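You operate a simulated robot arm through the tools that you are given. There is no shell and no other tool.

The job below is to be done with a simulated robot arm. You get a single attempt, and the scene is never put back.

TASK
Fold both hand towels in three on the ironing board.
Fine: one outer third over the middle, then the other on top; they stay on the board.

It is judged by the outcome, as a careful person would: the job done as asked, and still so three seconds after it is handed in. It fails if anything else is knocked over, pushed out of place, dropped, spilled or broken. Flat cloth is picked up by pressing the open fingertips on it (5 to 10 N) and closing them slowly along it; thin cloth reads only 2 to 8 mm in the jaws.

THE ROBOT
A 7-joint arm with a fingered hand, fixed in place. Base frame: the origin is on the floor under the middle of its stand, x ahead of it, y to its left, z up; the work surface is at about z = 0.86. Lengths are in m, angles in rad, forces in N, time in s.
It reaches about 1.089 m from its shoulder. Its first joint turns from -2.601 to 2.601 rad. Payload 3.5 kg.
Tool frame: the origin (TCP) lies between the finger pads and is the grasp point; the fingertips stand 0.03 m ahead of it; z points along the fingers, y is the line along which they close. The gripper opens to 0.104 m; its body begins 0.035 m behind the TCP. The gripper is a hand of 4 fingers: y runs from the thumb to the fingers, the wrist lies at [-0.015, -0.11, -0.186] in the tool frame, and closing takes about 1.5 s.
Orientation is that of the tool frame in the base frame, as a unit quaternion [w, x, y, z]. With the fingers straight down and the wrist toward the robot, the tool's x, y and z point along [0, 1, 0], [1, 0, 0] and [0, 0, -1] of the base frame.

THE INTERFACE
- The arm moves only by the tool servo_tool. Its argument "deltas" is a list of rows, each an object of numbers (a shift or turn left out is 0, a gripper value left out holds the last): "rx", "ry", "rz": the turn, a rotation vector about the tool's x, y, z in rad; "tx", "ty", "tz": the shift along the tool's x, y, z in m; "gripper": the opening, from 0 (shut) to 1 (fully open). In form: [{"rx": .., "ry": .., "rz": .., "tx": .., "ty": .., "tz": .., "gripper": ..}, ...]. A call has 1 to 20 rows; each row is the pose to reach, as a shift and turn from the pose commanded when the call began, along the tool's axes at that moment. Each row takes 0.2 s and may step no farther than 0.05 m and 0.15 rad from the row before; otherwise, or with a gripper value out of range, the whole call is refused. A pose out of reach is approached as far as the arm can. The call stops where the force on the tool passes 50 N (or 10 N more than at its start, if that is more) or the arm is blocked; 0.2 s more then pass. The fingers move at their own pace (about 0.045 m/s each) and stop on an object; they squeeze with about 24 N. The grip force told is the motor's: it shows also when the fingers shut on nothing. Time passes only in rows, and 0.2 s behind the last, so rows that repeat a pose let the fingers close. It gives the time, the measured TCP pose, the force on the tool (base axes), the opening and the grip force at its end, in the units of the frame above (readings bear some noise), with the torque about the TCP (base axes, N m) and any sound that the robot's microphone picked up.
- Cameras (640 x 400 px; columns grow to the right, rows downward): "scene" is fixed at [0.2211, -0.653, 1.5699]; the picture's right is [0.94, -0.34, 0.00], its down [-0.13, -0.35, -0.93] and it looks along [0.32, 0.87, -0.37] (base axes); focal length 327 px, centre (320, 200). "wrist" rides on the gripper at [0.061, -0.092, -0.13] in the tool frame; the picture's right is [-0.81, 0.27, -0.52], its down [-0.53, -0.71, 0.46] and it looks along [-0.24, 0.64, 0.72] (tool axes); focal length 275 px, centre (320, 200). There is no depth. A picture from a camera that has moved, and an enlarged one, comes with that camera's place and axes in the base frame and with its lens.
- get_image(camera): a new picture of that camera. No time passes.
- slide_trunk(by): slides the trunk up (or, below 0, down) by that many m; the arm rides with it, the base frame stays. It gives what a move gives, with no picture.
- set_grasp(shape): the hand has 4 fingers and takes this shape, open, in about a second: jaw (thumb against the fingers, like two jaws); tri (thumb and two fingers); tip (a fingertip pinch); poke (one finger out to press); point (the index stretched); flat (the hand flat); cup (the hand cupped); fist (a fist). The gripper value then closes the fingers along that shape, each until it touches; the sizes above hold for jaw. It gives what a move gives, with no picture.
- enlarge(camera, box): a new picture of the part [left, top, right, bottom] of that camera's present view, enlarged. No time passes.
- hand_in(): hands the job in; it is judged then, once.

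Places have to be worked out from the pictures, the camera data and where the tool is seen. Open the gripper and draw the arm clear of the work before you hand the job in, unless the task says otherwise.

The tools are called after ">>>" as a command line: name --argument value ..., lists and objects as JSON in quotes. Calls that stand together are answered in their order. servo_tool: Moves the arm, as the interface text tells. Its arguments: {"type":"object","properties":{"deltas":{"type":"array","items":{"type":"object","properties":{"rx":{"type":"number"},"ry":{"type":"number"},"rz":{"type":"number"},"tx":{"type":"number"},"ty":{"type":"number"},"tz":{"type":"number"},"gripper":{"type":"number"}}}}},"required":["deltas"]} The other tools are called the same way: slide_trunk (by) moves the trunk up or down; set_grasp (shape) gives the hand a shape; get_image (camera) takes a picture; enlarge (camera, box) takes an enlarged picture of a part of a camera's view; hand_in () hands the job in.

At the start:

```text
time_s: 0.0
eef_pos: [0.4583, 0.6364, 1.2081]
tool_rot: [0.0, 0.707, 0.707, 0.0]
force: [-0.2, 0.5, -1.6]
moment: [-0.02, -0.04, 0.0]
finger_gap: 0.1034
gripper_force: 0.1
shape: jaw
trunk travel left (down, up): [-0.475, 0.235]
```

scene: 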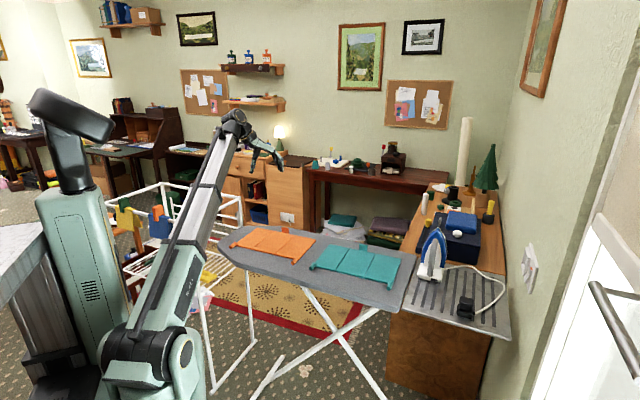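
wrist: 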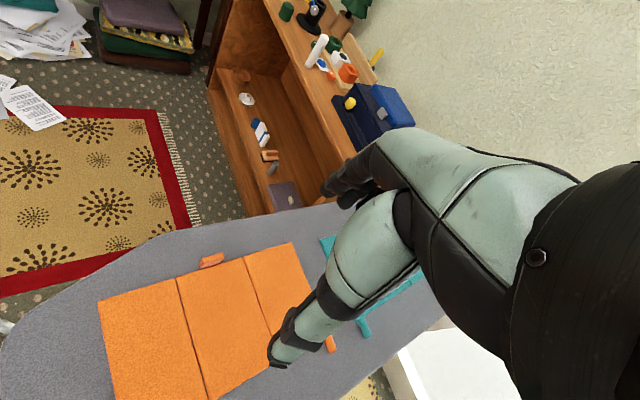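

I start by looking closer at the board with both cameras to locate the towels.

>>> enlarge --camera "scene" --box '[200, 200, 440, 350]'

>>> enlarge --camera "wrist" --box '[0, 150, 400, 400]'

```text
2.67 times, centred on (320, 275) of scene
camera zoom: at [0.2211, -0.653, 1.5699], right [0.94, -0.34, 0.0], down [-0.13, -0.35, -0.93], along [0.32, 0.87, -0.37], focal length 873 px, centre (320, 0)
```

zoom: 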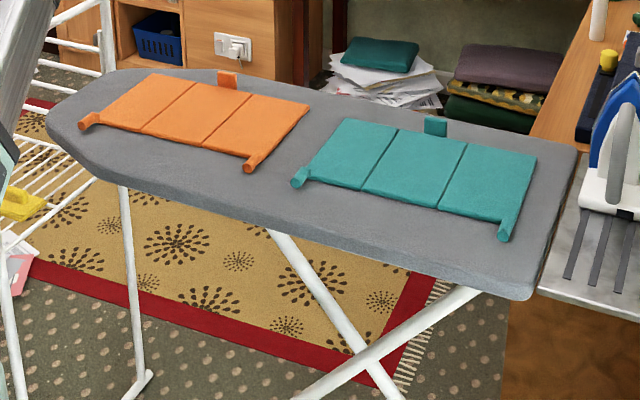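

```text
1.60 times, centred on (200, 275) of wrist
camera zoom: at [0.366, 0.6972, 1.3386], right [0.27, -0.81, 0.52], down [-0.71, -0.53, -0.46], along [0.64, -0.24, -0.72], focal length 440 px, centre (512, 80)
```

zoom: 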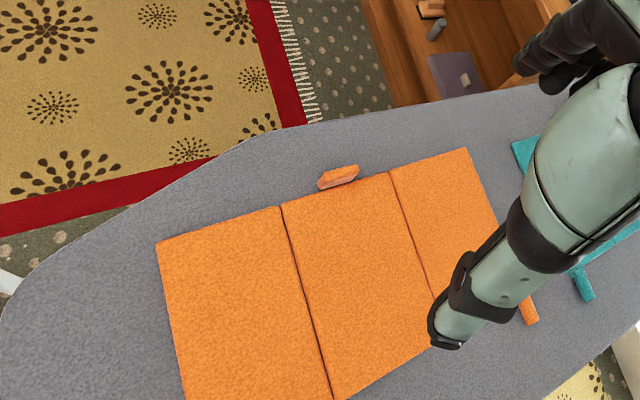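

I estimate the orange towel near (0.47, 0.60) and the teal one near (0.74, 0.33), each with three panels and small tabs. I take tighter zooms of the towels to see the tabs.

>>> enlarge --camera "scene" --box '[220, 220, 324, 285]'

>>> enlarge --camera "scene" --box '[300, 235, 412, 305]'

```text
6.15 times, centred on (272, 252) of scene
camera zoom: at [0.2211, -0.653, 1.5699], right [0.94, -0.34, 0.0], down [-0.13, -0.35, -0.93], along [0.32, 0.87, -0.37], focal length 2015 px, centre (615, -123)
```

zoom: 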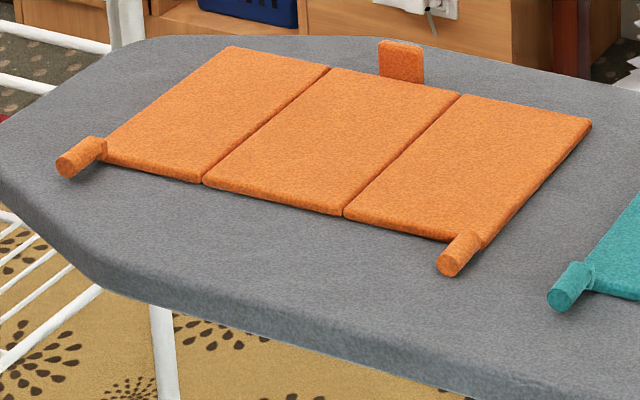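

```text
5.71 times, centred on (356, 270) of scene
camera zoom: at [0.2211, -0.653, 1.5699], right [0.94, -0.34, 0.0], down [-0.13, -0.35, -0.93], along [0.32, 0.87, -0.37], focal length 1871 px, centre (114, -200)
```

zoom: 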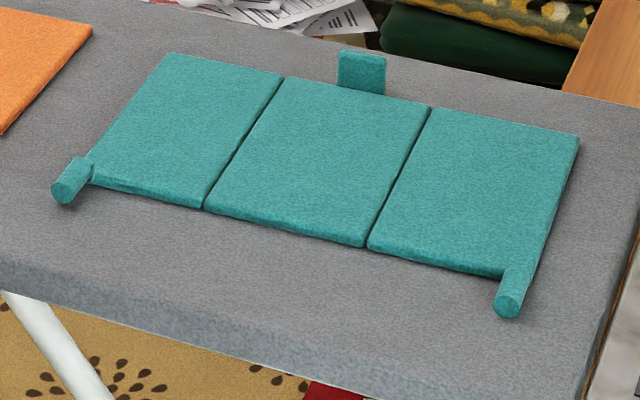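

Each outer third has a small cylindrical tab at its near outer corner, and the middle has an upright tab at the back. I zoom in on the hand to see its shape, then compare with the pinch shapes.

>>> enlarge --camera "scene" --box '[215, 95, 311, 155]'

>>> set_grasp --shape "tip"

>>> enlarge --camera "scene" --box '[215, 105, 311, 175]'

>>> get_image --camera "wrist"

```text
6.67 times, centred on (263, 125) of scene
camera zoom: at [0.2211, -0.653, 1.5699], right [0.94, -0.34, 0.0], down [-0.13, -0.35, -0.93], along [0.32, 0.87, -0.37], focal length 2183 px, centre (700, 700)
```

zoom: 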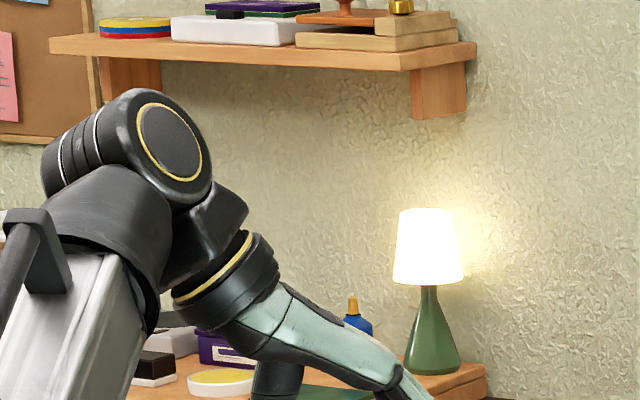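

```text
time_s: 0.9
eef_pos: [0.4568, 0.6361, 1.2087]
tool_rot: [0.0, 0.707, 0.707, -0.001]
force: [0.0, -0.6, 0.1]
moment: [0.0, -0.02, -0.02]
finger_gap: 0.104
gripper_force: 0.1
shape: tip
trunk travel left (down, up): [-0.475, 0.235]
```

```text
5.71 times, centred on (263, 140) of scene
camera zoom: at [0.2211, -0.653, 1.5699], right [0.94, -0.34, 0.0], down [-0.13, -0.35, -0.93], along [0.32, 0.87, -0.37], focal length 1871 px, centre (646, 543)
```

zoom: 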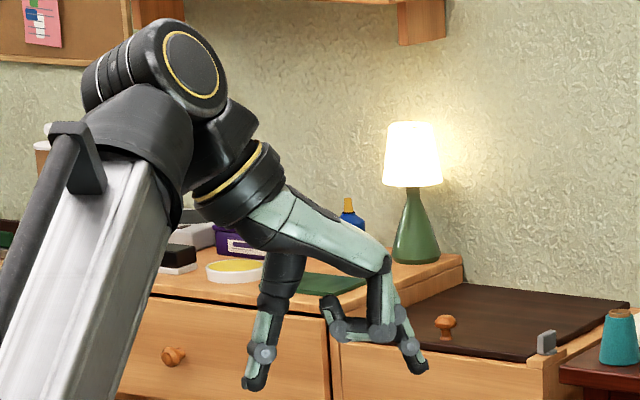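

```text
taken
camera wrist: at [0.366, 0.6972, 1.3386], right [0.27, -0.81, 0.52], down [-0.71, -0.53, -0.46], along [0.64, -0.24, -0.72], focal length 275 px, centre (320, 200)
```

wrist: 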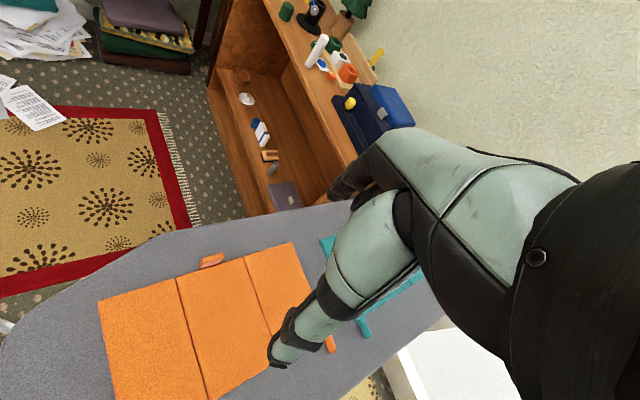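

The tip shape extends thumb and index with the rest curled, which is narrow enough to straddle a tab beside a panel. I close it in free air to see where the fingertips meet.

>>> servo_tool --deltas '[{"gripper": 0.0}, {"gripper": 0.0}, {"gripper": 0.0}, {"gripper": 0.0}, {"gripper": 0.0}, {"gripper": 0.0}, {"gripper": 0.0}, {"gripper": 0.0}]'

>>> enlarge --camera "scene" --box '[245, 130, 293, 160]'

>>> enlarge --camera "wrist" --box '[220, 120, 476, 280]'

```text
time_s: 2.7
eef_pos: [0.458, 0.6365, 1.2086]
tool_rot: [0.0, 0.707, 0.707, 0.0]
force: [0.3, 0.2, 0.0]
moment: [0.02, 0.0, -0.02]
finger_gap: 0.0
gripper_force: 23.9
shape: tip
trunk travel left (down, up): [-0.475, 0.235]
```

```text
13.33 times, centred on (269, 145) of scene
camera zoom: at [0.2211, -0.653, 1.5699], right [0.94, -0.34, 0.0], down [-0.13, -0.35, -0.93], along [0.32, 0.87, -0.37], focal length 4365 px, centre (1000, 933)
```

zoom: 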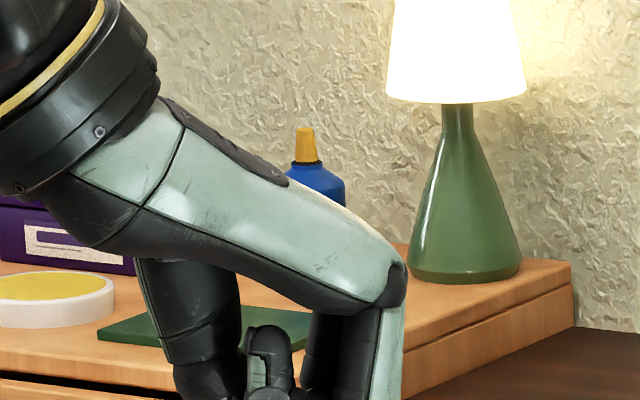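

```text
2.50 times, centred on (348, 200) of wrist
camera zoom: at [0.366, 0.6972, 1.3386], right [0.27, -0.81, 0.52], down [-0.71, -0.53, -0.46], along [0.64, -0.24, -0.72], focal length 688 px, centre (250, 200)
```

zoom: 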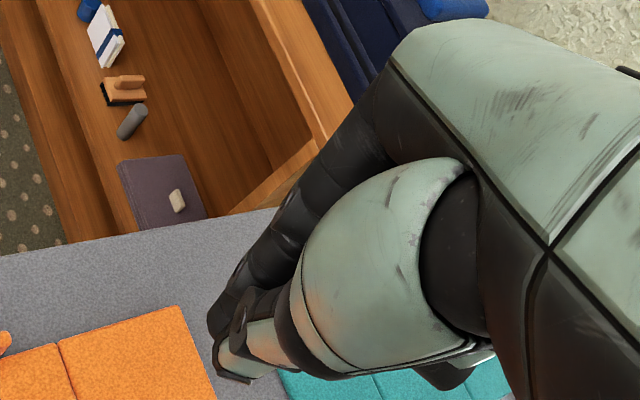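

>>> enlarge --camera "scene" --box '[235, 135, 299, 175]'

>>> get_image --camera "wrist"

```text
10.00 times, centred on (267, 155) of scene
camera zoom: at [0.2211, -0.653, 1.5699], right [0.94, -0.34, 0.0], down [-0.13, -0.35, -0.93], along [0.32, 0.87, -0.37], focal length 3274 px, centre (850, 650)
```

zoom: 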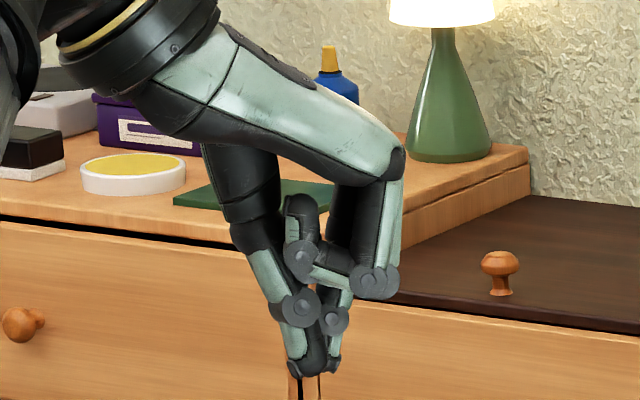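

```text
taken
camera wrist: at [0.366, 0.6972, 1.3386], right [0.27, -0.81, 0.52], down [-0.71, -0.53, -0.46], along [0.64, -0.24, -0.72], focal length 275 px, centre (320, 200)
```

wrist: 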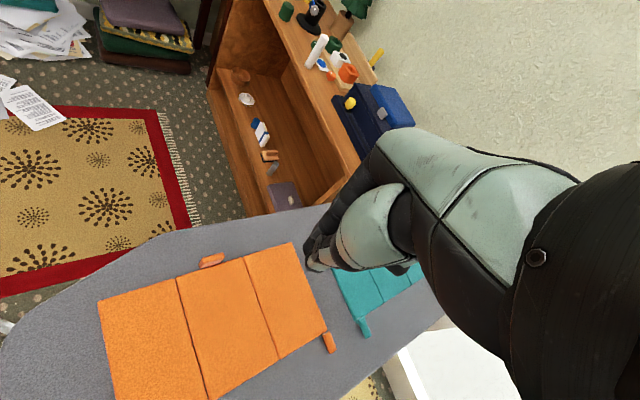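

The pinch point agrees with the reported TCP. I yaw the hand so the fingers close along the board's length and hover high over the orange towel's left tab to localise it.

>>> servo_tool --deltas '[{"rz": 0.125, "tx": -0.003, "ty": -0.03, "tz": 0.02, "gripper": 1.0}, {"rz": 0.25, "tx": -0.006, "ty": -0.06, "tz": 0.04}, {"rz": 0.375, "tx": -0.01, "ty": -0.09, "tz": 0.06}, {"rz": 0.5, "tx": -0.013, "ty": -0.12, "tz": 0.08}, {"rz": 0.625, "tx": -0.016, "ty": -0.145, "tz": 0.1}, {"rz": 0.75, "tx": -0.019, "ty": -0.161, "tz": 0.11}, {"rz": 0.75, "tx": -0.019, "ty": -0.161, "tz": 0.11}]'

>>> get_image --camera "wrist"

>>> get_image --camera "scene"

```text
time_s: 4.3
eef_pos: [0.3538, 0.6234, 1.0324]
tool_rot: [-0.021, 0.906, 0.421, 0.026]
force: [0.0, -0.1, 0.0]
moment: [0.0, 0.0, 0.02]
finger_gap: 0.1038
gripper_force: 0.1
shape: tip
out of reach, approached as far as the arm can: row 4, 5, 6, 7
trunk travel left (down, up): [-0.475, 0.235]
```

```text
taken
camera wrist: at [0.3198, 0.7213, 1.1686], right [-0.33, -0.83, 0.46], down [-0.87, 0.08, -0.48], along [0.36, -0.56, -0.75], focal length 275 px, centre (320, 200)
```

wrist: 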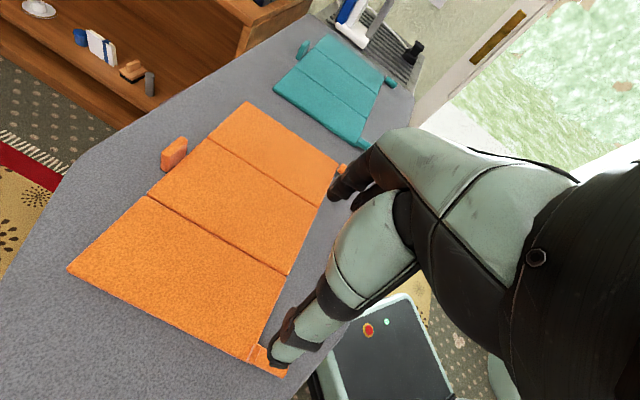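

```text
taken
```

scene: 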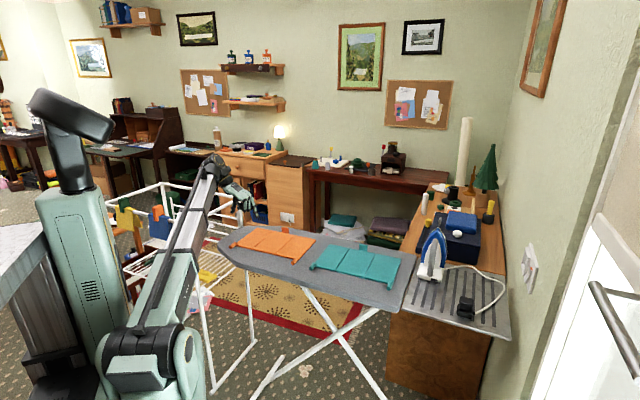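

Some rows were out of reach this close to the robot. I look at the arm's layout to pick a better trunk height.

>>> enlarge --camera "scene" --box '[0, 80, 320, 400]'

>>> enlarge --camera "wrist" --box '[160, 280, 352, 400]'

```text
1.25 times, centred on (160, 240) of scene
camera zoom: at [0.2211, -0.653, 1.5699], right [0.94, -0.34, 0.0], down [-0.13, -0.35, -0.93], along [0.32, 0.87, -0.37], focal length 409 px, centre (520, 150)
```

zoom: 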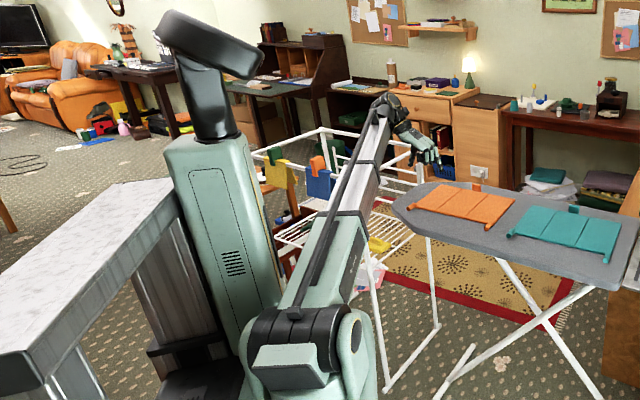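

```text
3.33 times, centred on (256, 340) of wrist
camera zoom: at [0.3198, 0.7213, 1.1686], right [-0.33, -0.83, 0.46], down [-0.87, 0.08, -0.48], along [0.36, -0.56, -0.75], focal length 918 px, centre (533, -267)
```

zoom: 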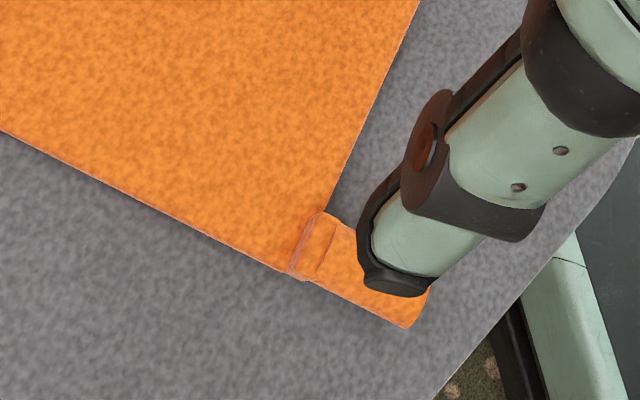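

The wrist view puts the orange left tab at about (0.296, 0.62), and the arm looks contorted with the hand pointing back at this yaw. I raise the trunk so I can come in from the robot side with the hand sloping down toward the board.

>>> slide_trunk --by 0.15

>>> enlarge --camera "scene" --box '[0, 80, 320, 400]'

```text
time_s: 6.0
eef_pos: [0.3554, 0.6244, 1.1823]
tool_rot: [-0.02, 0.906, 0.422, 0.027]
force: [-0.2, -0.1, -0.1]
moment: [0.0, -0.02, -0.01]
finger_gap: 0.1039
gripper_force: 0.0
shape: tip
trunk travel left (down, up): [-0.625, 0.085]
```

```text
1.25 times, centred on (160, 240) of scene
camera zoom: at [0.2211, -0.653, 1.5699], right [0.94, -0.34, 0.0], down [-0.13, -0.35, -0.93], along [0.32, 0.87, -0.37], focal length 409 px, centre (520, 150)
```

zoom: 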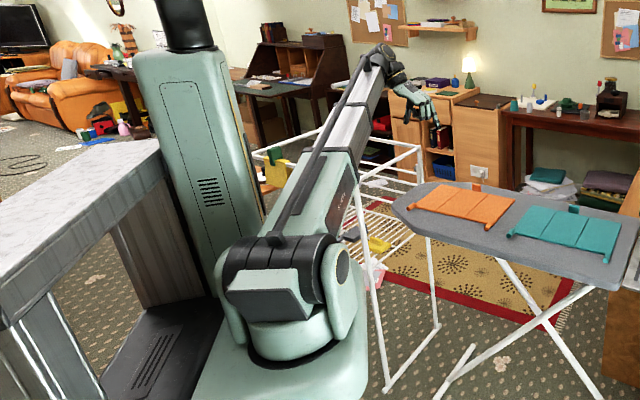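

The turret stands at the origin and the shoulder pitch is now near z≈1.09. I tilt the hand 45° so the fingers point forward-down away from the robot, keeping the closing line along the board.

>>> servo_tool --deltas '[{"ry": 0.13, "tx": -0.01}, {"ry": 0.26, "tx": -0.02}, {"ry": 0.39, "tx": -0.03}, {"ry": 0.52, "tx": -0.04}, {"ry": 0.65, "tx": -0.05}, {"ry": 0.78, "tx": -0.05}, {"ry": 0.78, "tx": -0.05}]'

>>> get_image --camera "wrist"

>>> get_image --camera "scene"

```text
time_s: 7.7
eef_pos: [0.3222, 0.5867, 1.18]
tool_rot: [-0.18, 0.828, 0.382, 0.37]
force: [-0.6, -0.1, 0.4]
moment: [-0.02, 0.01, 0.02]
finger_gap: 0.1038
gripper_force: 0.0
shape: tip
trunk travel left (down, up): [-0.625, 0.085]
```

```text
taken
camera wrist: at [0.2167, 0.5989, 1.3137], right [-0.39, -0.88, -0.27], down [-0.56, 0.46, -0.69], along [0.73, -0.12, -0.67], focal length 275 px, centre (320, 200)
```

wrist: 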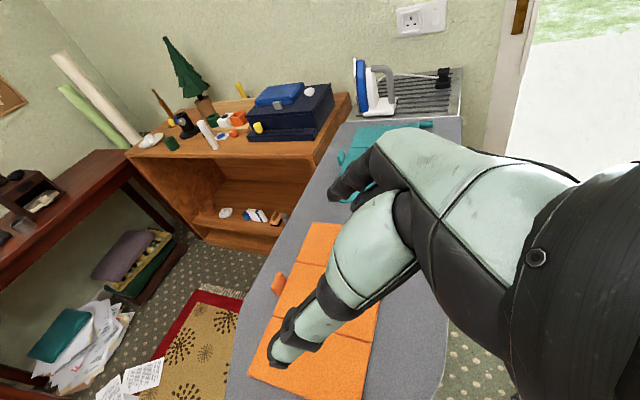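

```text
taken
```

scene: 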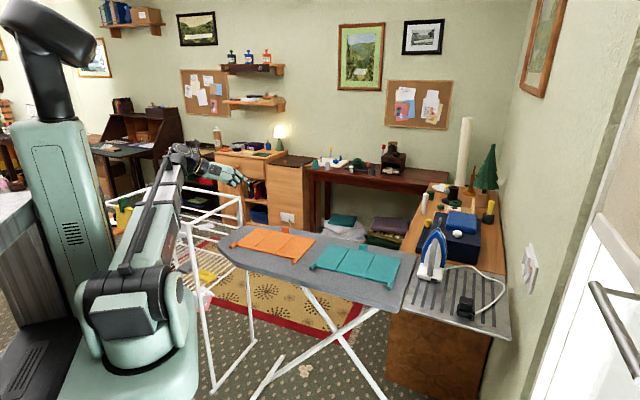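

This pose is reachable, but in it the curled fingers would hang under the index and touch the board. I turn the hand half round (via the forward direction, staying high) so that the wrist is on the right side and the fingers hang straight down.

>>> servo_tool --deltas '[{"rx": 0.062, "rz": -0.137}, {"rx": 0.124, "rz": -0.274}, {"rx": 0.185, "rz": -0.41}, {"rx": 0.247, "rz": -0.547}, {"rx": 0.309, "rz": -0.684}, {"rx": 0.371, "rz": -0.821}, {"rx": 0.433, "rz": -0.958}, {"rx": 0.494, "rz": -1.094}, {"rx": 0.556, "rz": -1.231}, {"rx": 0.618, "rz": -1.368}, {"rx": 0.68, "rz": -1.505}, {"rx": 0.742, "rz": -1.642}, {"rx": 0.803, "rz": -1.778}, {"rx": 0.865, "rz": -1.915}, {"rx": 0.927, "rz": -2.052}, {"rx": 0.989, "rz": -2.189}, {"rx": 1.05, "rz": -2.326}, {"rx": 1.112, "rz": -2.462}, {"rx": 1.174, "rz": -2.599}, {"rx": 1.236, "rz": -2.736}]'

>>> get_image --camera "scene"

>>> get_image --camera "wrist"

```text
time_s: 11.8
eef_pos: [0.3228, 0.5853, 1.181]
tool_rot: [-0.017, -0.365, 0.93, 0.033]
force: [-0.2, -0.5, 0.4]
moment: [-0.01, 0.0, -0.01]
finger_gap: 0.1035
gripper_force: 0.0
shape: tip
trunk travel left (down, up): [-0.625, 0.085]
```

```text
taken
```

scene: 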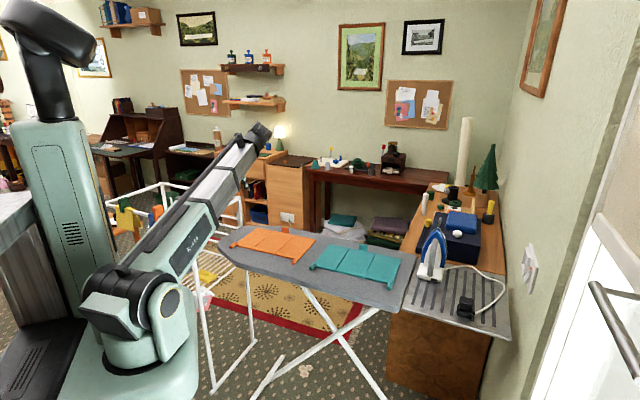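

```text
taken
camera wrist: at [0.3466, 0.4702, 1.3037], right [0.44, 0.73, 0.53], down [0.85, -0.14, -0.51], along [-0.3, 0.67, -0.68], focal length 275 px, centre (320, 200)
```

wrist: 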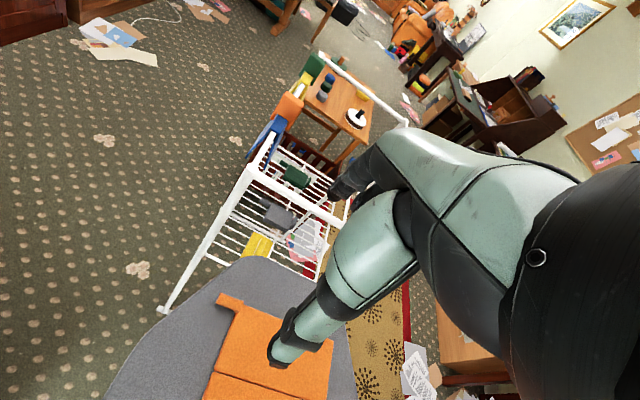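

The turn worked, and the hand now hangs down with the wrist on the right. I zoom in on the orange left tab to refine its place.

>>> enlarge --camera "wrist" --box '[160, 260, 352, 380]'

>>> enlarge --camera "scene" --box '[216, 225, 264, 255]'

```text
3.33 times, centred on (256, 320) of wrist
camera zoom: at [0.3466, 0.4702, 1.3037], right [0.44, 0.73, 0.53], down [0.85, -0.14, -0.51], along [-0.3, 0.67, -0.68], focal length 918 px, centre (533, -200)
```

zoom: 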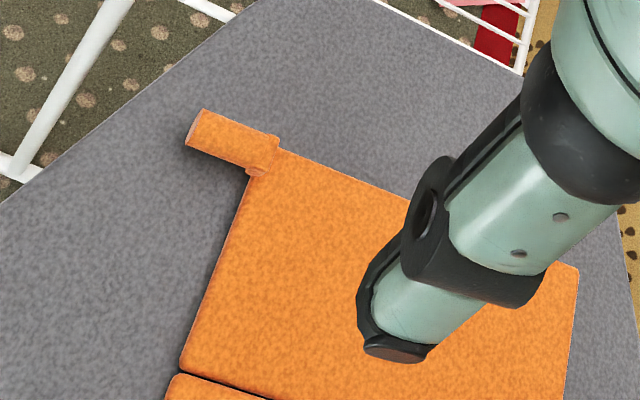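

```text
13.33 times, centred on (240, 240) of scene
camera zoom: at [0.2211, -0.653, 1.5699], right [0.94, -0.34, 0.0], down [-0.13, -0.35, -0.93], along [0.32, 0.87, -0.37], focal length 4365 px, centre (1387, -333)
```

zoom: 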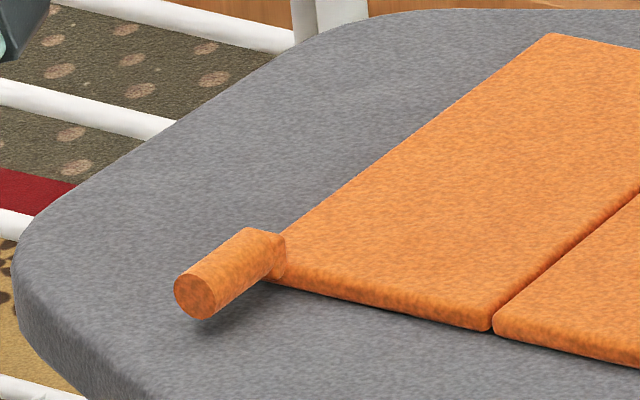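

The tab centre triangulates to about (0.2935, 0.6255), roughly 16 mm thick and 33 mm long. I lower to a pregrasp about 10 cm above it, with a small tilt and the pinch opening halved.

>>> servo_tool --deltas '[{"rx": 0.05, "ry": -0.03, "rz": -0.014, "ty": 0.008, "tz": 0.037, "gripper": 0.5}, {"rx": 0.1, "ry": -0.06, "rz": -0.027, "ty": 0.016, "tz": 0.073}, {"rx": 0.15, "ry": -0.09, "rz": -0.041, "ty": 0.024, "tz": 0.11}, {"rx": 0.2, "ry": -0.12, "rz": -0.055, "ty": 0.031, "tz": 0.146}, {"rx": 0.248, "ry": -0.15, "rz": -0.068, "ty": 0.039, "tz": 0.183}, {"rx": 0.248, "ry": -0.15, "rz": -0.068, "ty": 0.039, "tz": 0.183}]'

>>> get_image --camera "wrist"

>>> enlarge --camera "scene" --box '[196, 190, 292, 250]'

```text
time_s: 13.2
eef_pos: [0.2853, 0.6237, 1.0023]
tool_rot: [0.099, -0.391, 0.913, -0.056]
force: [-0.1, 0.1, -0.9]
moment: [0.01, 0.01, -0.03]
finger_gap: 0.0524
gripper_force: 0.0
shape: tip
trunk travel left (down, up): [-0.625, 0.085]
```

```text
taken
camera wrist: at [0.2786, 0.5194, 1.1364], right [0.24, 0.79, 0.57], down [0.96, -0.12, -0.24], along [-0.13, 0.6, -0.79], focal length 275 px, centre (320, 200)
```

wrist: 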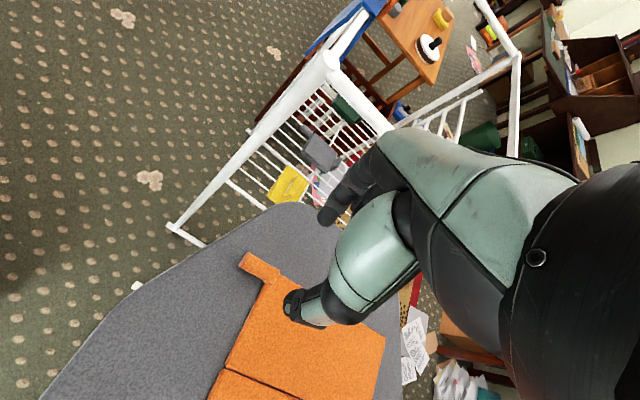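

```text
6.67 times, centred on (244, 220) of scene
camera zoom: at [0.2211, -0.653, 1.5699], right [0.94, -0.34, 0.0], down [-0.13, -0.35, -0.93], along [0.32, 0.87, -0.37], focal length 2183 px, centre (827, 67)
```

zoom: 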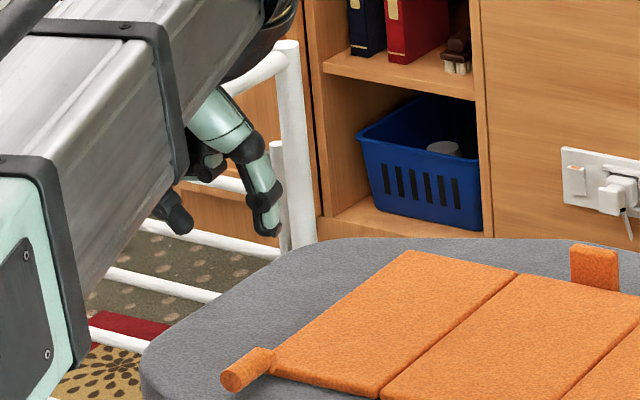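

The pregrasp was reached. I zoom in to check the tab against the tool axis before going down.

>>> enlarge --camera "wrist" --box '[210, 230, 338, 310]'

```text
5.00 times, centred on (274, 270) of wrist
camera zoom: at [0.2786, 0.5194, 1.1364], right [0.24, 0.79, 0.57], down [0.96, -0.12, -0.24], along [-0.13, 0.6, -0.79], focal length 1376 px, centre (550, -150)
```

zoom: 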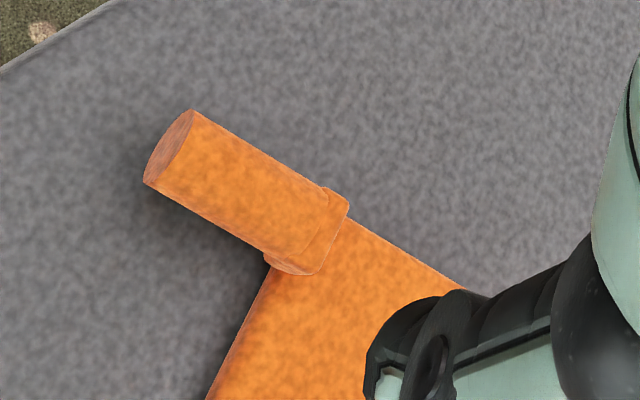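

The tab axis runs from about (0.281, 0.614) to (0.306, 0.639) and is 17 mm thick, so the tool axis is aligned. I descend vertically to just above the board.

>>> servo_tool --deltas '[{"tx": 0.004, "ty": 0.0054, "tz": 0.0292}, {"tx": 0.0082, "ty": 0.0108, "tz": 0.0584}, {"tx": 0.0115, "ty": 0.0151, "tz": 0.0818}, {"tx": 0.0137, "ty": 0.018, "tz": 0.0973}, {"tx": 0.0141, "ty": 0.0185, "tz": 0.1002}]'

>>> enlarge --camera "wrist" --box '[210, 180, 402, 300]'

>>> enlarge --camera "scene" --box '[206, 210, 270, 250]'

```text
time_s: 14.4
eef_pos: [0.286, 0.6234, 0.8969]
tool_rot: [0.099, -0.391, 0.913, -0.056]
force: [0.1, -0.7, -0.6]
moment: [0.01, -0.06, 0.0]
finger_gap: 0.0524
gripper_force: 0.1
shape: tip
trunk travel left (down, up): [-0.625, 0.085]
```

```text
3.33 times, centred on (306, 240) of wrist
camera zoom: at [0.2799, 0.5187, 1.0335], right [0.24, 0.79, 0.57], down [0.96, -0.12, -0.24], along [-0.13, 0.6, -0.79], focal length 918 px, centre (367, 67)
```

zoom: 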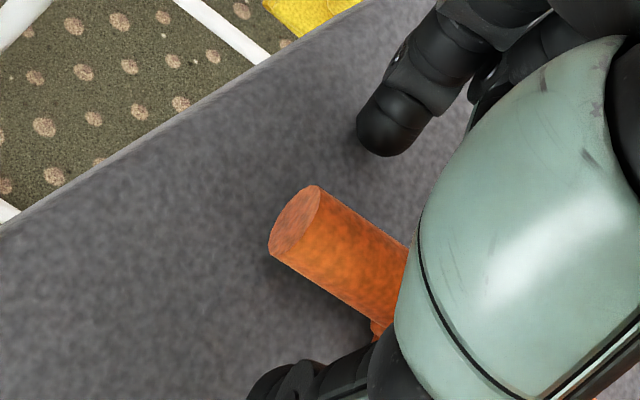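

```text
10.00 times, centred on (238, 230) of scene
camera zoom: at [0.2211, -0.653, 1.5699], right [0.94, -0.34, 0.0], down [-0.13, -0.35, -0.93], along [0.32, 0.87, -0.37], focal length 3274 px, centre (1140, -100)
```

zoom: 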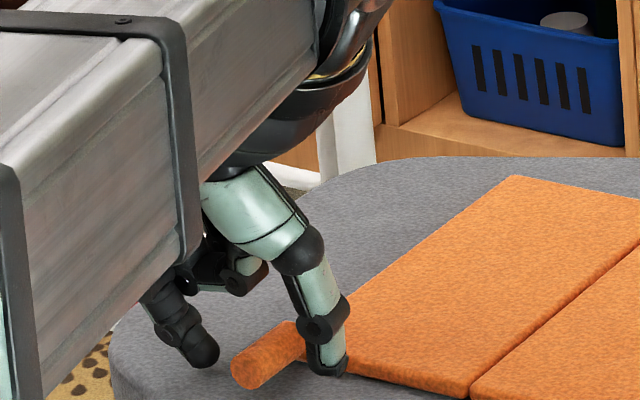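

The tab lies between index and thumb with no contact force yet. I lower 4 mm more so the pads reach past the tab's middle, watching the force.

>>> servo_tool --deltas '[{"tx": 0.0003, "ty": 0.0004, "tz": 0.0019}, {"tx": 0.0005, "ty": 0.0007, "tz": 0.0039}]'

```text
time_s: 15.1
eef_pos: [0.2865, 0.6231, 0.8954]
tool_rot: [0.1, -0.39, 0.914, -0.054]
force: [-2.5, 2.0, 18.2]
moment: [0.46, 0.48, 0.07]
finger_gap: 0.0523
gripper_force: 0.0
shape: tip
trunk travel left (down, up): [-0.625, 0.085]
```

The index tip met the board at 18 N because of the hand's tilt. I lift a few millimetres and level the pinch so both tips can get low around the tab.

>>> servo_tool --deltas '[{"tx": -0.0008, "ty": -0.001, "tz": -0.0055}, {"rx": -0.07, "tx": -0.0008, "ty": -0.0025, "tz": -0.0055}, {"rx": -0.14, "tx": -0.0008, "ty": -0.0037, "tz": -0.0045}, {"rx": -0.14, "tx": -0.0006, "ty": -0.0033, "tz": -0.0025}]'

```text
time_s: 16.1
eef_pos: [0.2889, 0.6202, 0.8973]
tool_rot: [0.07, -0.396, 0.915, 0.008]
force: [0.2, -0.7, -0.3]
moment: [0.0, -0.01, 0.0]
finger_gap: 0.052
gripper_force: 0.1
shape: tip
trunk travel left (down, up): [-0.625, 0.085]
```

Clear of contact now with the pinch nearly level. I descend in small steps to find the lowest free height.

>>> servo_tool --deltas '[{"tx": 0.0003, "ty": 0.0001, "tz": 0.002}, {"tx": 0.0005, "ty": 0.0002, "tz": 0.004}]'

>>> enlarge --camera "wrist" --box '[210, 180, 402, 300]'

```text
time_s: 16.6
eef_pos: [0.2887, 0.6195, 0.8929]
tool_rot: [0.071, -0.396, 0.915, 0.008]
force: [0.0, -0.6, 0.3]
moment: [0.02, 0.0, 0.01]
finger_gap: 0.0523
gripper_force: 0.1
shape: tip
trunk travel left (down, up): [-0.625, 0.085]
```

```text
3.33 times, centred on (306, 240) of wrist
camera zoom: at [0.2974, 0.5035, 1.0176], right [0.28, 0.74, 0.61], down [0.93, -0.07, -0.35], along [-0.21, 0.67, -0.71], focal length 918 px, centre (367, 67)
```

zoom: 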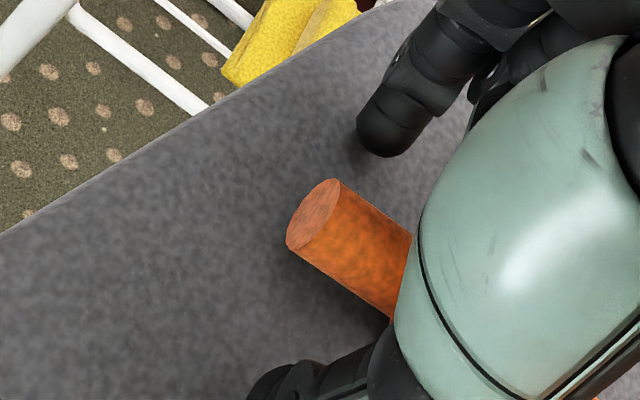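

Free of contact with tips near z≈0.863. I close gradually toward the tab's 17 mm thickness to feel the first contact.

>>> servo_tool --deltas '[{"gripper": 0.4}, {"gripper": 0.3}, {"gripper": 0.24}, {"gripper": 0.2}, {"gripper": 0.17}, {"gripper": 0.15}, {"gripper": 0.15}, {"gripper": 0.15}]'

>>> enlarge --camera "wrist" --box '[210, 180, 402, 300]'

>>> enlarge --camera "scene" --box '[206, 210, 270, 250]'

```text
time_s: 18.4
eef_pos: [0.2886, 0.6204, 0.893]
tool_rot: [0.07, -0.395, 0.916, 0.007]
force: [0.6, 0.3, 0.6]
moment: [0.03, 0.0, 0.03]
finger_gap: 0.0159
gripper_force: 0.1
shape: tip
trunk travel left (down, up): [-0.625, 0.085]
```

```text
3.33 times, centred on (306, 240) of wrist
camera zoom: at [0.2974, 0.5035, 1.0176], right [0.28, 0.74, 0.61], down [0.93, -0.07, -0.35], along [-0.21, 0.67, -0.71], focal length 918 px, centre (367, 67)
```

zoom: 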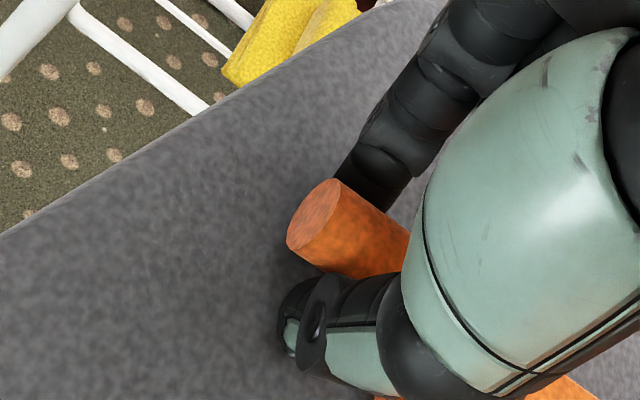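

```text
10.00 times, centred on (238, 230) of scene
camera zoom: at [0.2211, -0.653, 1.5699], right [0.94, -0.34, 0.0], down [-0.13, -0.35, -0.93], along [0.32, 0.87, -0.37], focal length 3274 px, centre (1140, -100)
```

zoom: 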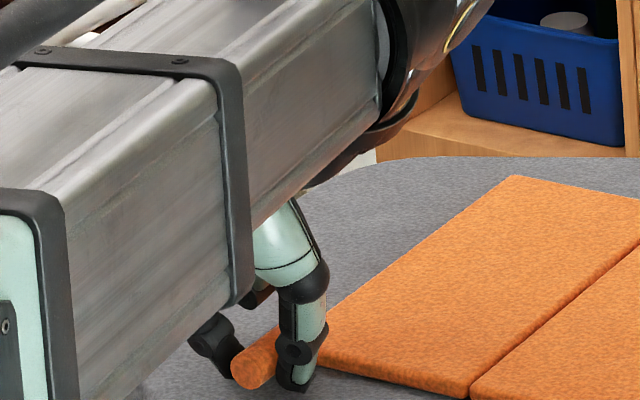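

Gap 15.9 mm with no squeeze yet. I keep closing in small steps to find the light-contact value.

>>> servo_tool --deltas '[{"gripper": 0.14}, {"gripper": 0.13}, {"gripper": 0.12}, {"gripper": 0.12}, {"gripper": 0.12}]'

```text
time_s: 19.6
eef_pos: [0.2886, 0.6214, 0.8933]
tool_rot: [0.07, -0.397, 0.915, 0.008]
force: [-1.0, 0.1, -0.4]
moment: [-0.02, 0.0, -0.04]
finger_gap: 0.0131
gripper_force: 0.1
shape: tip
trunk travel left (down, up): [-0.625, 0.085]
```

Gap 13.1 mm and still hardly any grip force. I close a bit further.

>>> servo_tool --deltas '[{"gripper": 0.11}, {"gripper": 0.1}, {"gripper": 0.1}, {"gripper": 0.1}]'

>>> enlarge --camera "wrist" --box '[210, 180, 402, 300]'

```text
time_s: 20.6
eef_pos: [0.2892, 0.6197, 0.892]
tool_rot: [0.071, -0.397, 0.915, 0.007]
force: [-0.5, -0.1, 0.4]
moment: [0.0, 0.0, 0.01]
finger_gap: 0.011
gripper_force: 0.0
shape: tip
trunk travel left (down, up): [-0.625, 0.085]
```

```text
3.33 times, centred on (306, 240) of wrist
camera zoom: at [0.2974, 0.5035, 1.0176], right [0.28, 0.74, 0.61], down [0.93, -0.07, -0.35], along [-0.21, 0.67, -0.71], focal length 918 px, centre (367, 67)
```

zoom: 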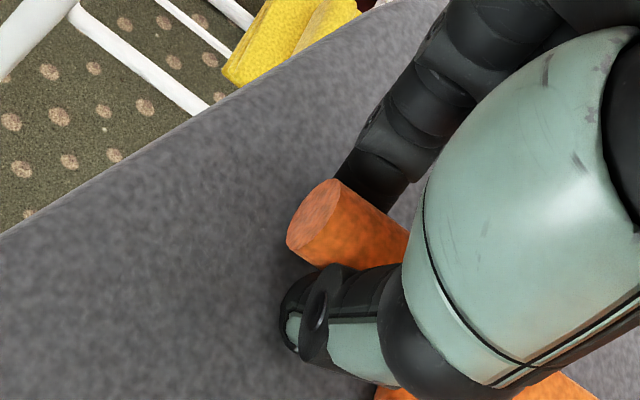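

Visually the pads are nearing the tab but there's no contact yet, so the tip shape's gap reading must be offset. I keep closing.

>>> servo_tool --deltas '[{"gripper": 0.08}, {"gripper": 0.06}, {"gripper": 0.06}, {"gripper": 0.06}, {"gripper": 0.06}]'

>>> enlarge --camera "wrist" --box '[210, 180, 402, 300]'

>>> enlarge --camera "scene" --box '[206, 210, 270, 250]'

```text
time_s: 21.9
eef_pos: [0.2886, 0.6215, 0.8928]
tool_rot: [0.07, -0.398, 0.915, 0.008]
force: [0.7, -0.4, -0.5]
moment: [-0.01, -0.04, -0.01]
finger_gap: 0.0111
gripper_force: 23.7
shape: tip
trunk travel left (down, up): [-0.625, 0.085]
```

```text
3.33 times, centred on (306, 240) of wrist
camera zoom: at [0.2975, 0.5036, 1.0175], right [0.28, 0.74, 0.61], down [0.93, -0.07, -0.35], along [-0.21, 0.67, -0.71], focal length 918 px, centre (367, 67)
```

zoom: 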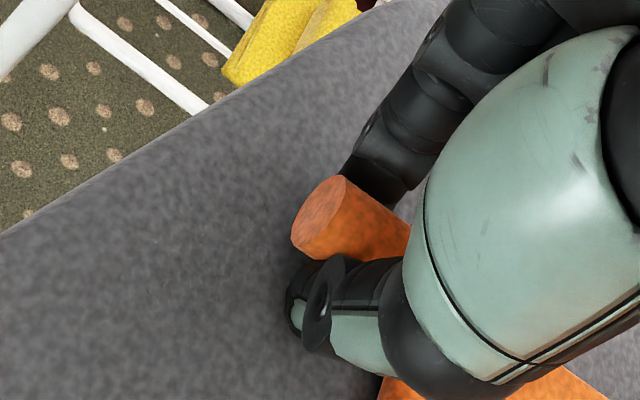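

```text
10.00 times, centred on (238, 230) of scene
camera zoom: at [0.2211, -0.653, 1.5699], right [0.94, -0.34, 0.0], down [-0.13, -0.35, -0.93], along [0.32, 0.87, -0.37], focal length 3274 px, centre (1140, -100)
```

zoom: 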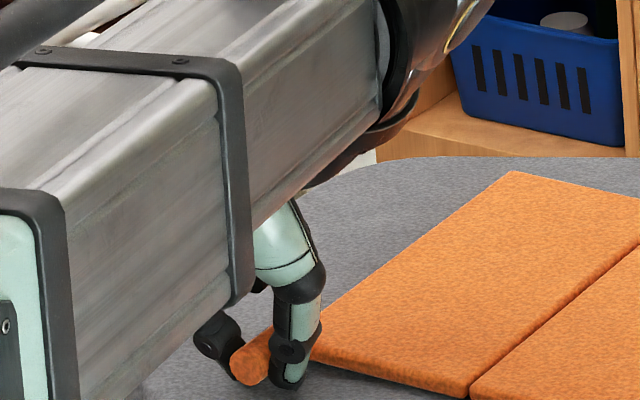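

Contact is at a gap of about 11 mm, with full squeeze when commanded well below it. I probe how the grip force varies with the command, since a light grip would let the tab turn in the fingers.

>>> servo_tool --deltas '[{"gripper": 0.085}, {"gripper": 0.085}, {"gripper": 0.085}]'

>>> servo_tool --deltas '[{"gripper": 0.095}, {"gripper": 0.095}, {"gripper": 0.095}]'

```text
time_s: 22.6
eef_pos: [0.2889, 0.6201, 0.892]
tool_rot: [0.071, -0.396, 0.915, 0.008]
force: [0.9, 0.2, -0.1]
moment: [-0.01, -0.03, -0.02]
finger_gap: 0.0108
gripper_force: 24.0
shape: tip
trunk travel left (down, up): [-0.625, 0.085]
```

```text
time_s: 23.4
eef_pos: [0.2881, 0.6197, 0.8938]
tool_rot: [0.07, -0.397, 0.915, 0.008]
force: [0.2, -0.6, -1.3]
moment: [0.0, 0.0, 0.04]
finger_gap: 0.0111
gripper_force: 24.6
shape: tip
trunk travel left (down, up): [-0.625, 0.085]
```

The squeeze is about 24 N whenever it is blocked. I start the fold slowly, swinging the tab up 20° about the first crease with the hand turning along, and then check how the towel behaves.

>>> servo_tool --deltas '[{"rx": -0.0432, "rz": 0.006, "tx": -0.0005, "ty": -0.0014, "tz": -0.0038, "gripper": 0.05}, {"rx": -0.0864, "rz": 0.0117, "tx": -0.001, "ty": -0.0031, "tz": -0.0076}, {"rx": -0.1296, "rz": 0.0176, "tx": -0.0015, "ty": -0.0049, "tz": -0.0113}, {"rx": -0.1728, "rz": 0.0235, "tx": -0.002, "ty": -0.0068, "tz": -0.0149}, {"rx": -0.216, "rz": 0.0294, "tx": -0.0025, "ty": -0.009, "tz": -0.0184}, {"rx": -0.2592, "rz": 0.0352, "tx": -0.003, "ty": -0.0112, "tz": -0.0219}, {"rx": -0.3024, "rz": 0.0411, "tx": -0.0035, "ty": -0.0137, "tz": -0.0252}, {"rx": -0.3456, "rz": 0.047, "tx": -0.0039, "ty": -0.0162, "tz": -0.0284}, {"rx": -0.3456, "rz": 0.047, "tx": -0.0039, "ty": -0.0162, "tz": -0.0284}]'

>>> enlarge --camera "scene" --box '[206, 200, 334, 280]'

>>> get_image --camera "wrist"

```text
time_s: 25.4
eef_pos: [0.2995, 0.6105, 0.9226]
tool_rot: [0.002, -0.381, 0.909, 0.167]
force: [-0.4, -0.3, 0.4]
moment: [0.02, 0.04, 0.0]
finger_gap: 0.0117
gripper_force: 24.1
shape: tip
trunk travel left (down, up): [-0.625, 0.085]
```

```text
5.00 times, centred on (270, 240) of scene
camera zoom: at [0.2211, -0.653, 1.5699], right [0.94, -0.34, 0.0], down [-0.13, -0.35, -0.93], along [0.32, 0.87, -0.37], focal length 1637 px, centre (570, 0)
```

zoom: 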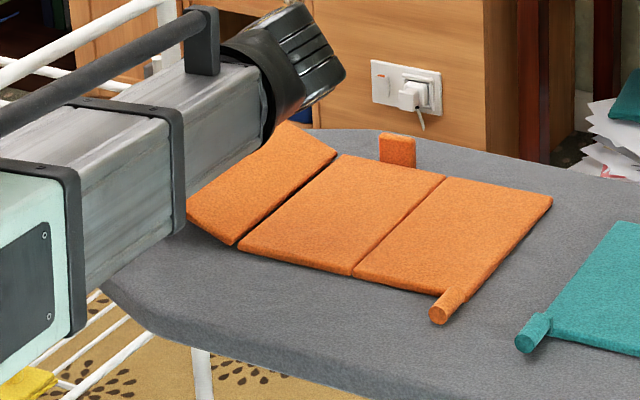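

```text
taken
camera wrist: at [0.3359, 0.4678, 1.0097], right [0.45, 0.58, 0.68], down [0.82, 0.04, -0.58], along [-0.36, 0.81, -0.46], focal length 275 px, centre (320, 200)
```

wrist: 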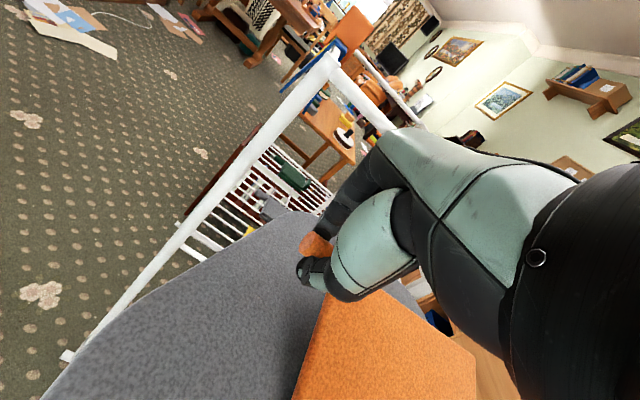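

The left third lifts cleanly about its crease while the rest stays flat and forces are near zero. I continue the same arc to 45°.

>>> servo_tool --deltas '[{"rx": -0.0432, "rz": 0.006, "tx": -0.0005, "ty": -0.0015, "tz": -0.0038}, {"rx": -0.0864, "rz": 0.012, "tx": -0.0011, "ty": -0.0031, "tz": -0.0076}, {"rx": -0.1296, "rz": 0.018, "tx": -0.0016, "ty": -0.005, "tz": -0.0113}, {"rx": -0.1728, "rz": 0.024, "tx": -0.0021, "ty": -0.007, "tz": -0.015}, {"rx": -0.216, "rz": 0.03, "tx": -0.0026, "ty": -0.0091, "tz": -0.0185}, {"rx": -0.2592, "rz": 0.036, "tx": -0.003, "ty": -0.0113, "tz": -0.0219}, {"rx": -0.3024, "rz": 0.042, "tx": -0.0035, "ty": -0.0138, "tz": -0.0253}, {"rx": -0.3456, "rz": 0.048, "tx": -0.0039, "ty": -0.0163, "tz": -0.0285}, {"rx": -0.3888, "rz": 0.054, "tx": -0.0044, "ty": -0.0191, "tz": -0.0316}, {"rx": -0.432, "rz": 0.06, "tx": -0.0048, "ty": -0.0219, "tz": -0.0346}, {"rx": -0.432, "rz": 0.06, "tx": -0.0048, "ty": -0.0219, "tz": -0.0346}]'

>>> enlarge --camera "scene" --box '[206, 200, 334, 280]'

```text
time_s: 27.9
eef_pos: [0.3227, 0.5897, 0.9481]
tool_rot: [-0.085, -0.345, 0.863, 0.358]
force: [-1.5, -0.5, -0.1]
moment: [0.01, 0.01, -0.03]
finger_gap: 0.0119
gripper_force: 24.3
shape: tip
trunk travel left (down, up): [-0.625, 0.085]
```

```text
5.00 times, centred on (270, 240) of scene
camera zoom: at [0.2211, -0.653, 1.5699], right [0.94, -0.34, 0.0], down [-0.13, -0.35, -0.93], along [0.32, 0.87, -0.37], focal length 1637 px, centre (570, 0)
```

zoom: 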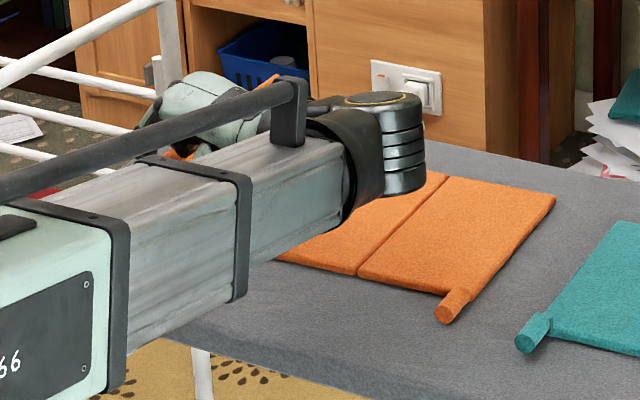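

Forces remain tiny and the rest of the towel is in place. Now I test letting the tab turn in the fingers: 15° more of arc with the hand's orientation held.

>>> servo_tool --deltas '[{"tx": -0.0005, "ty": -0.0005, "tz": -0.0038}, {"tx": -0.0011, "ty": -0.0011, "tz": -0.0077}, {"tx": -0.0016, "ty": -0.0019, "tz": -0.0115}, {"tx": -0.0021, "ty": -0.0028, "tz": -0.0154}, {"tx": -0.0027, "ty": -0.0041, "tz": -0.0192}, {"tx": -0.0032, "ty": -0.0054, "tz": -0.0229}, {"tx": -0.0032, "ty": -0.0054, "tz": -0.0229}]'

>>> get_image --camera "scene"

>>> get_image --camera "wrist"

```text
time_s: 29.4
eef_pos: [0.3353, 0.5759, 0.9616]
tool_rot: [-0.085, -0.345, 0.863, 0.358]
force: [0.7, -0.3, -0.9]
moment: [0.02, 0.0, 0.03]
finger_gap: 0.0125
gripper_force: 24.1
shape: tip
trunk travel left (down, up): [-0.625, 0.085]
```

```text
taken
```

scene: 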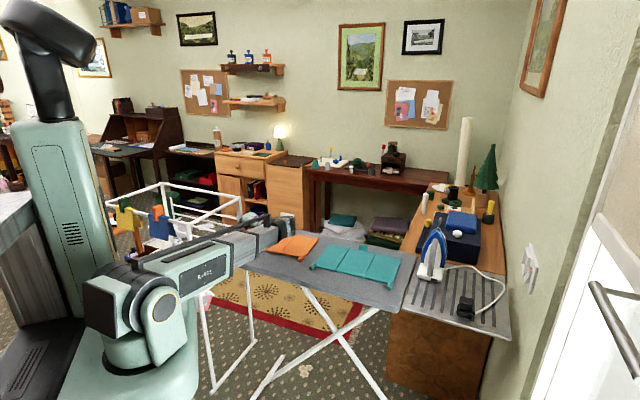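

```text
taken
camera wrist: at [0.391, 0.4158, 0.9891], right [0.66, 0.38, 0.64], down [0.6, 0.24, -0.76], along [-0.45, 0.89, -0.07], focal length 275 px, centre (320, 200)
```

wrist: 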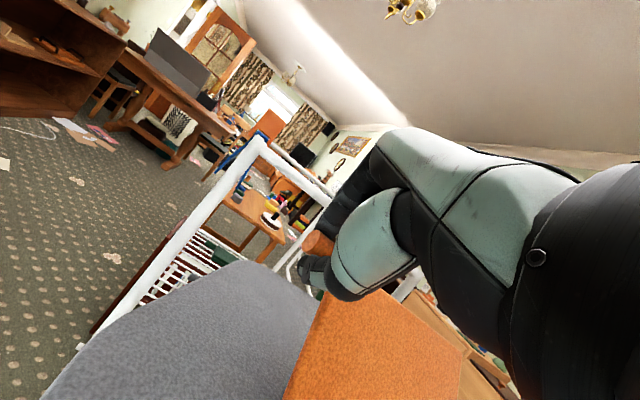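

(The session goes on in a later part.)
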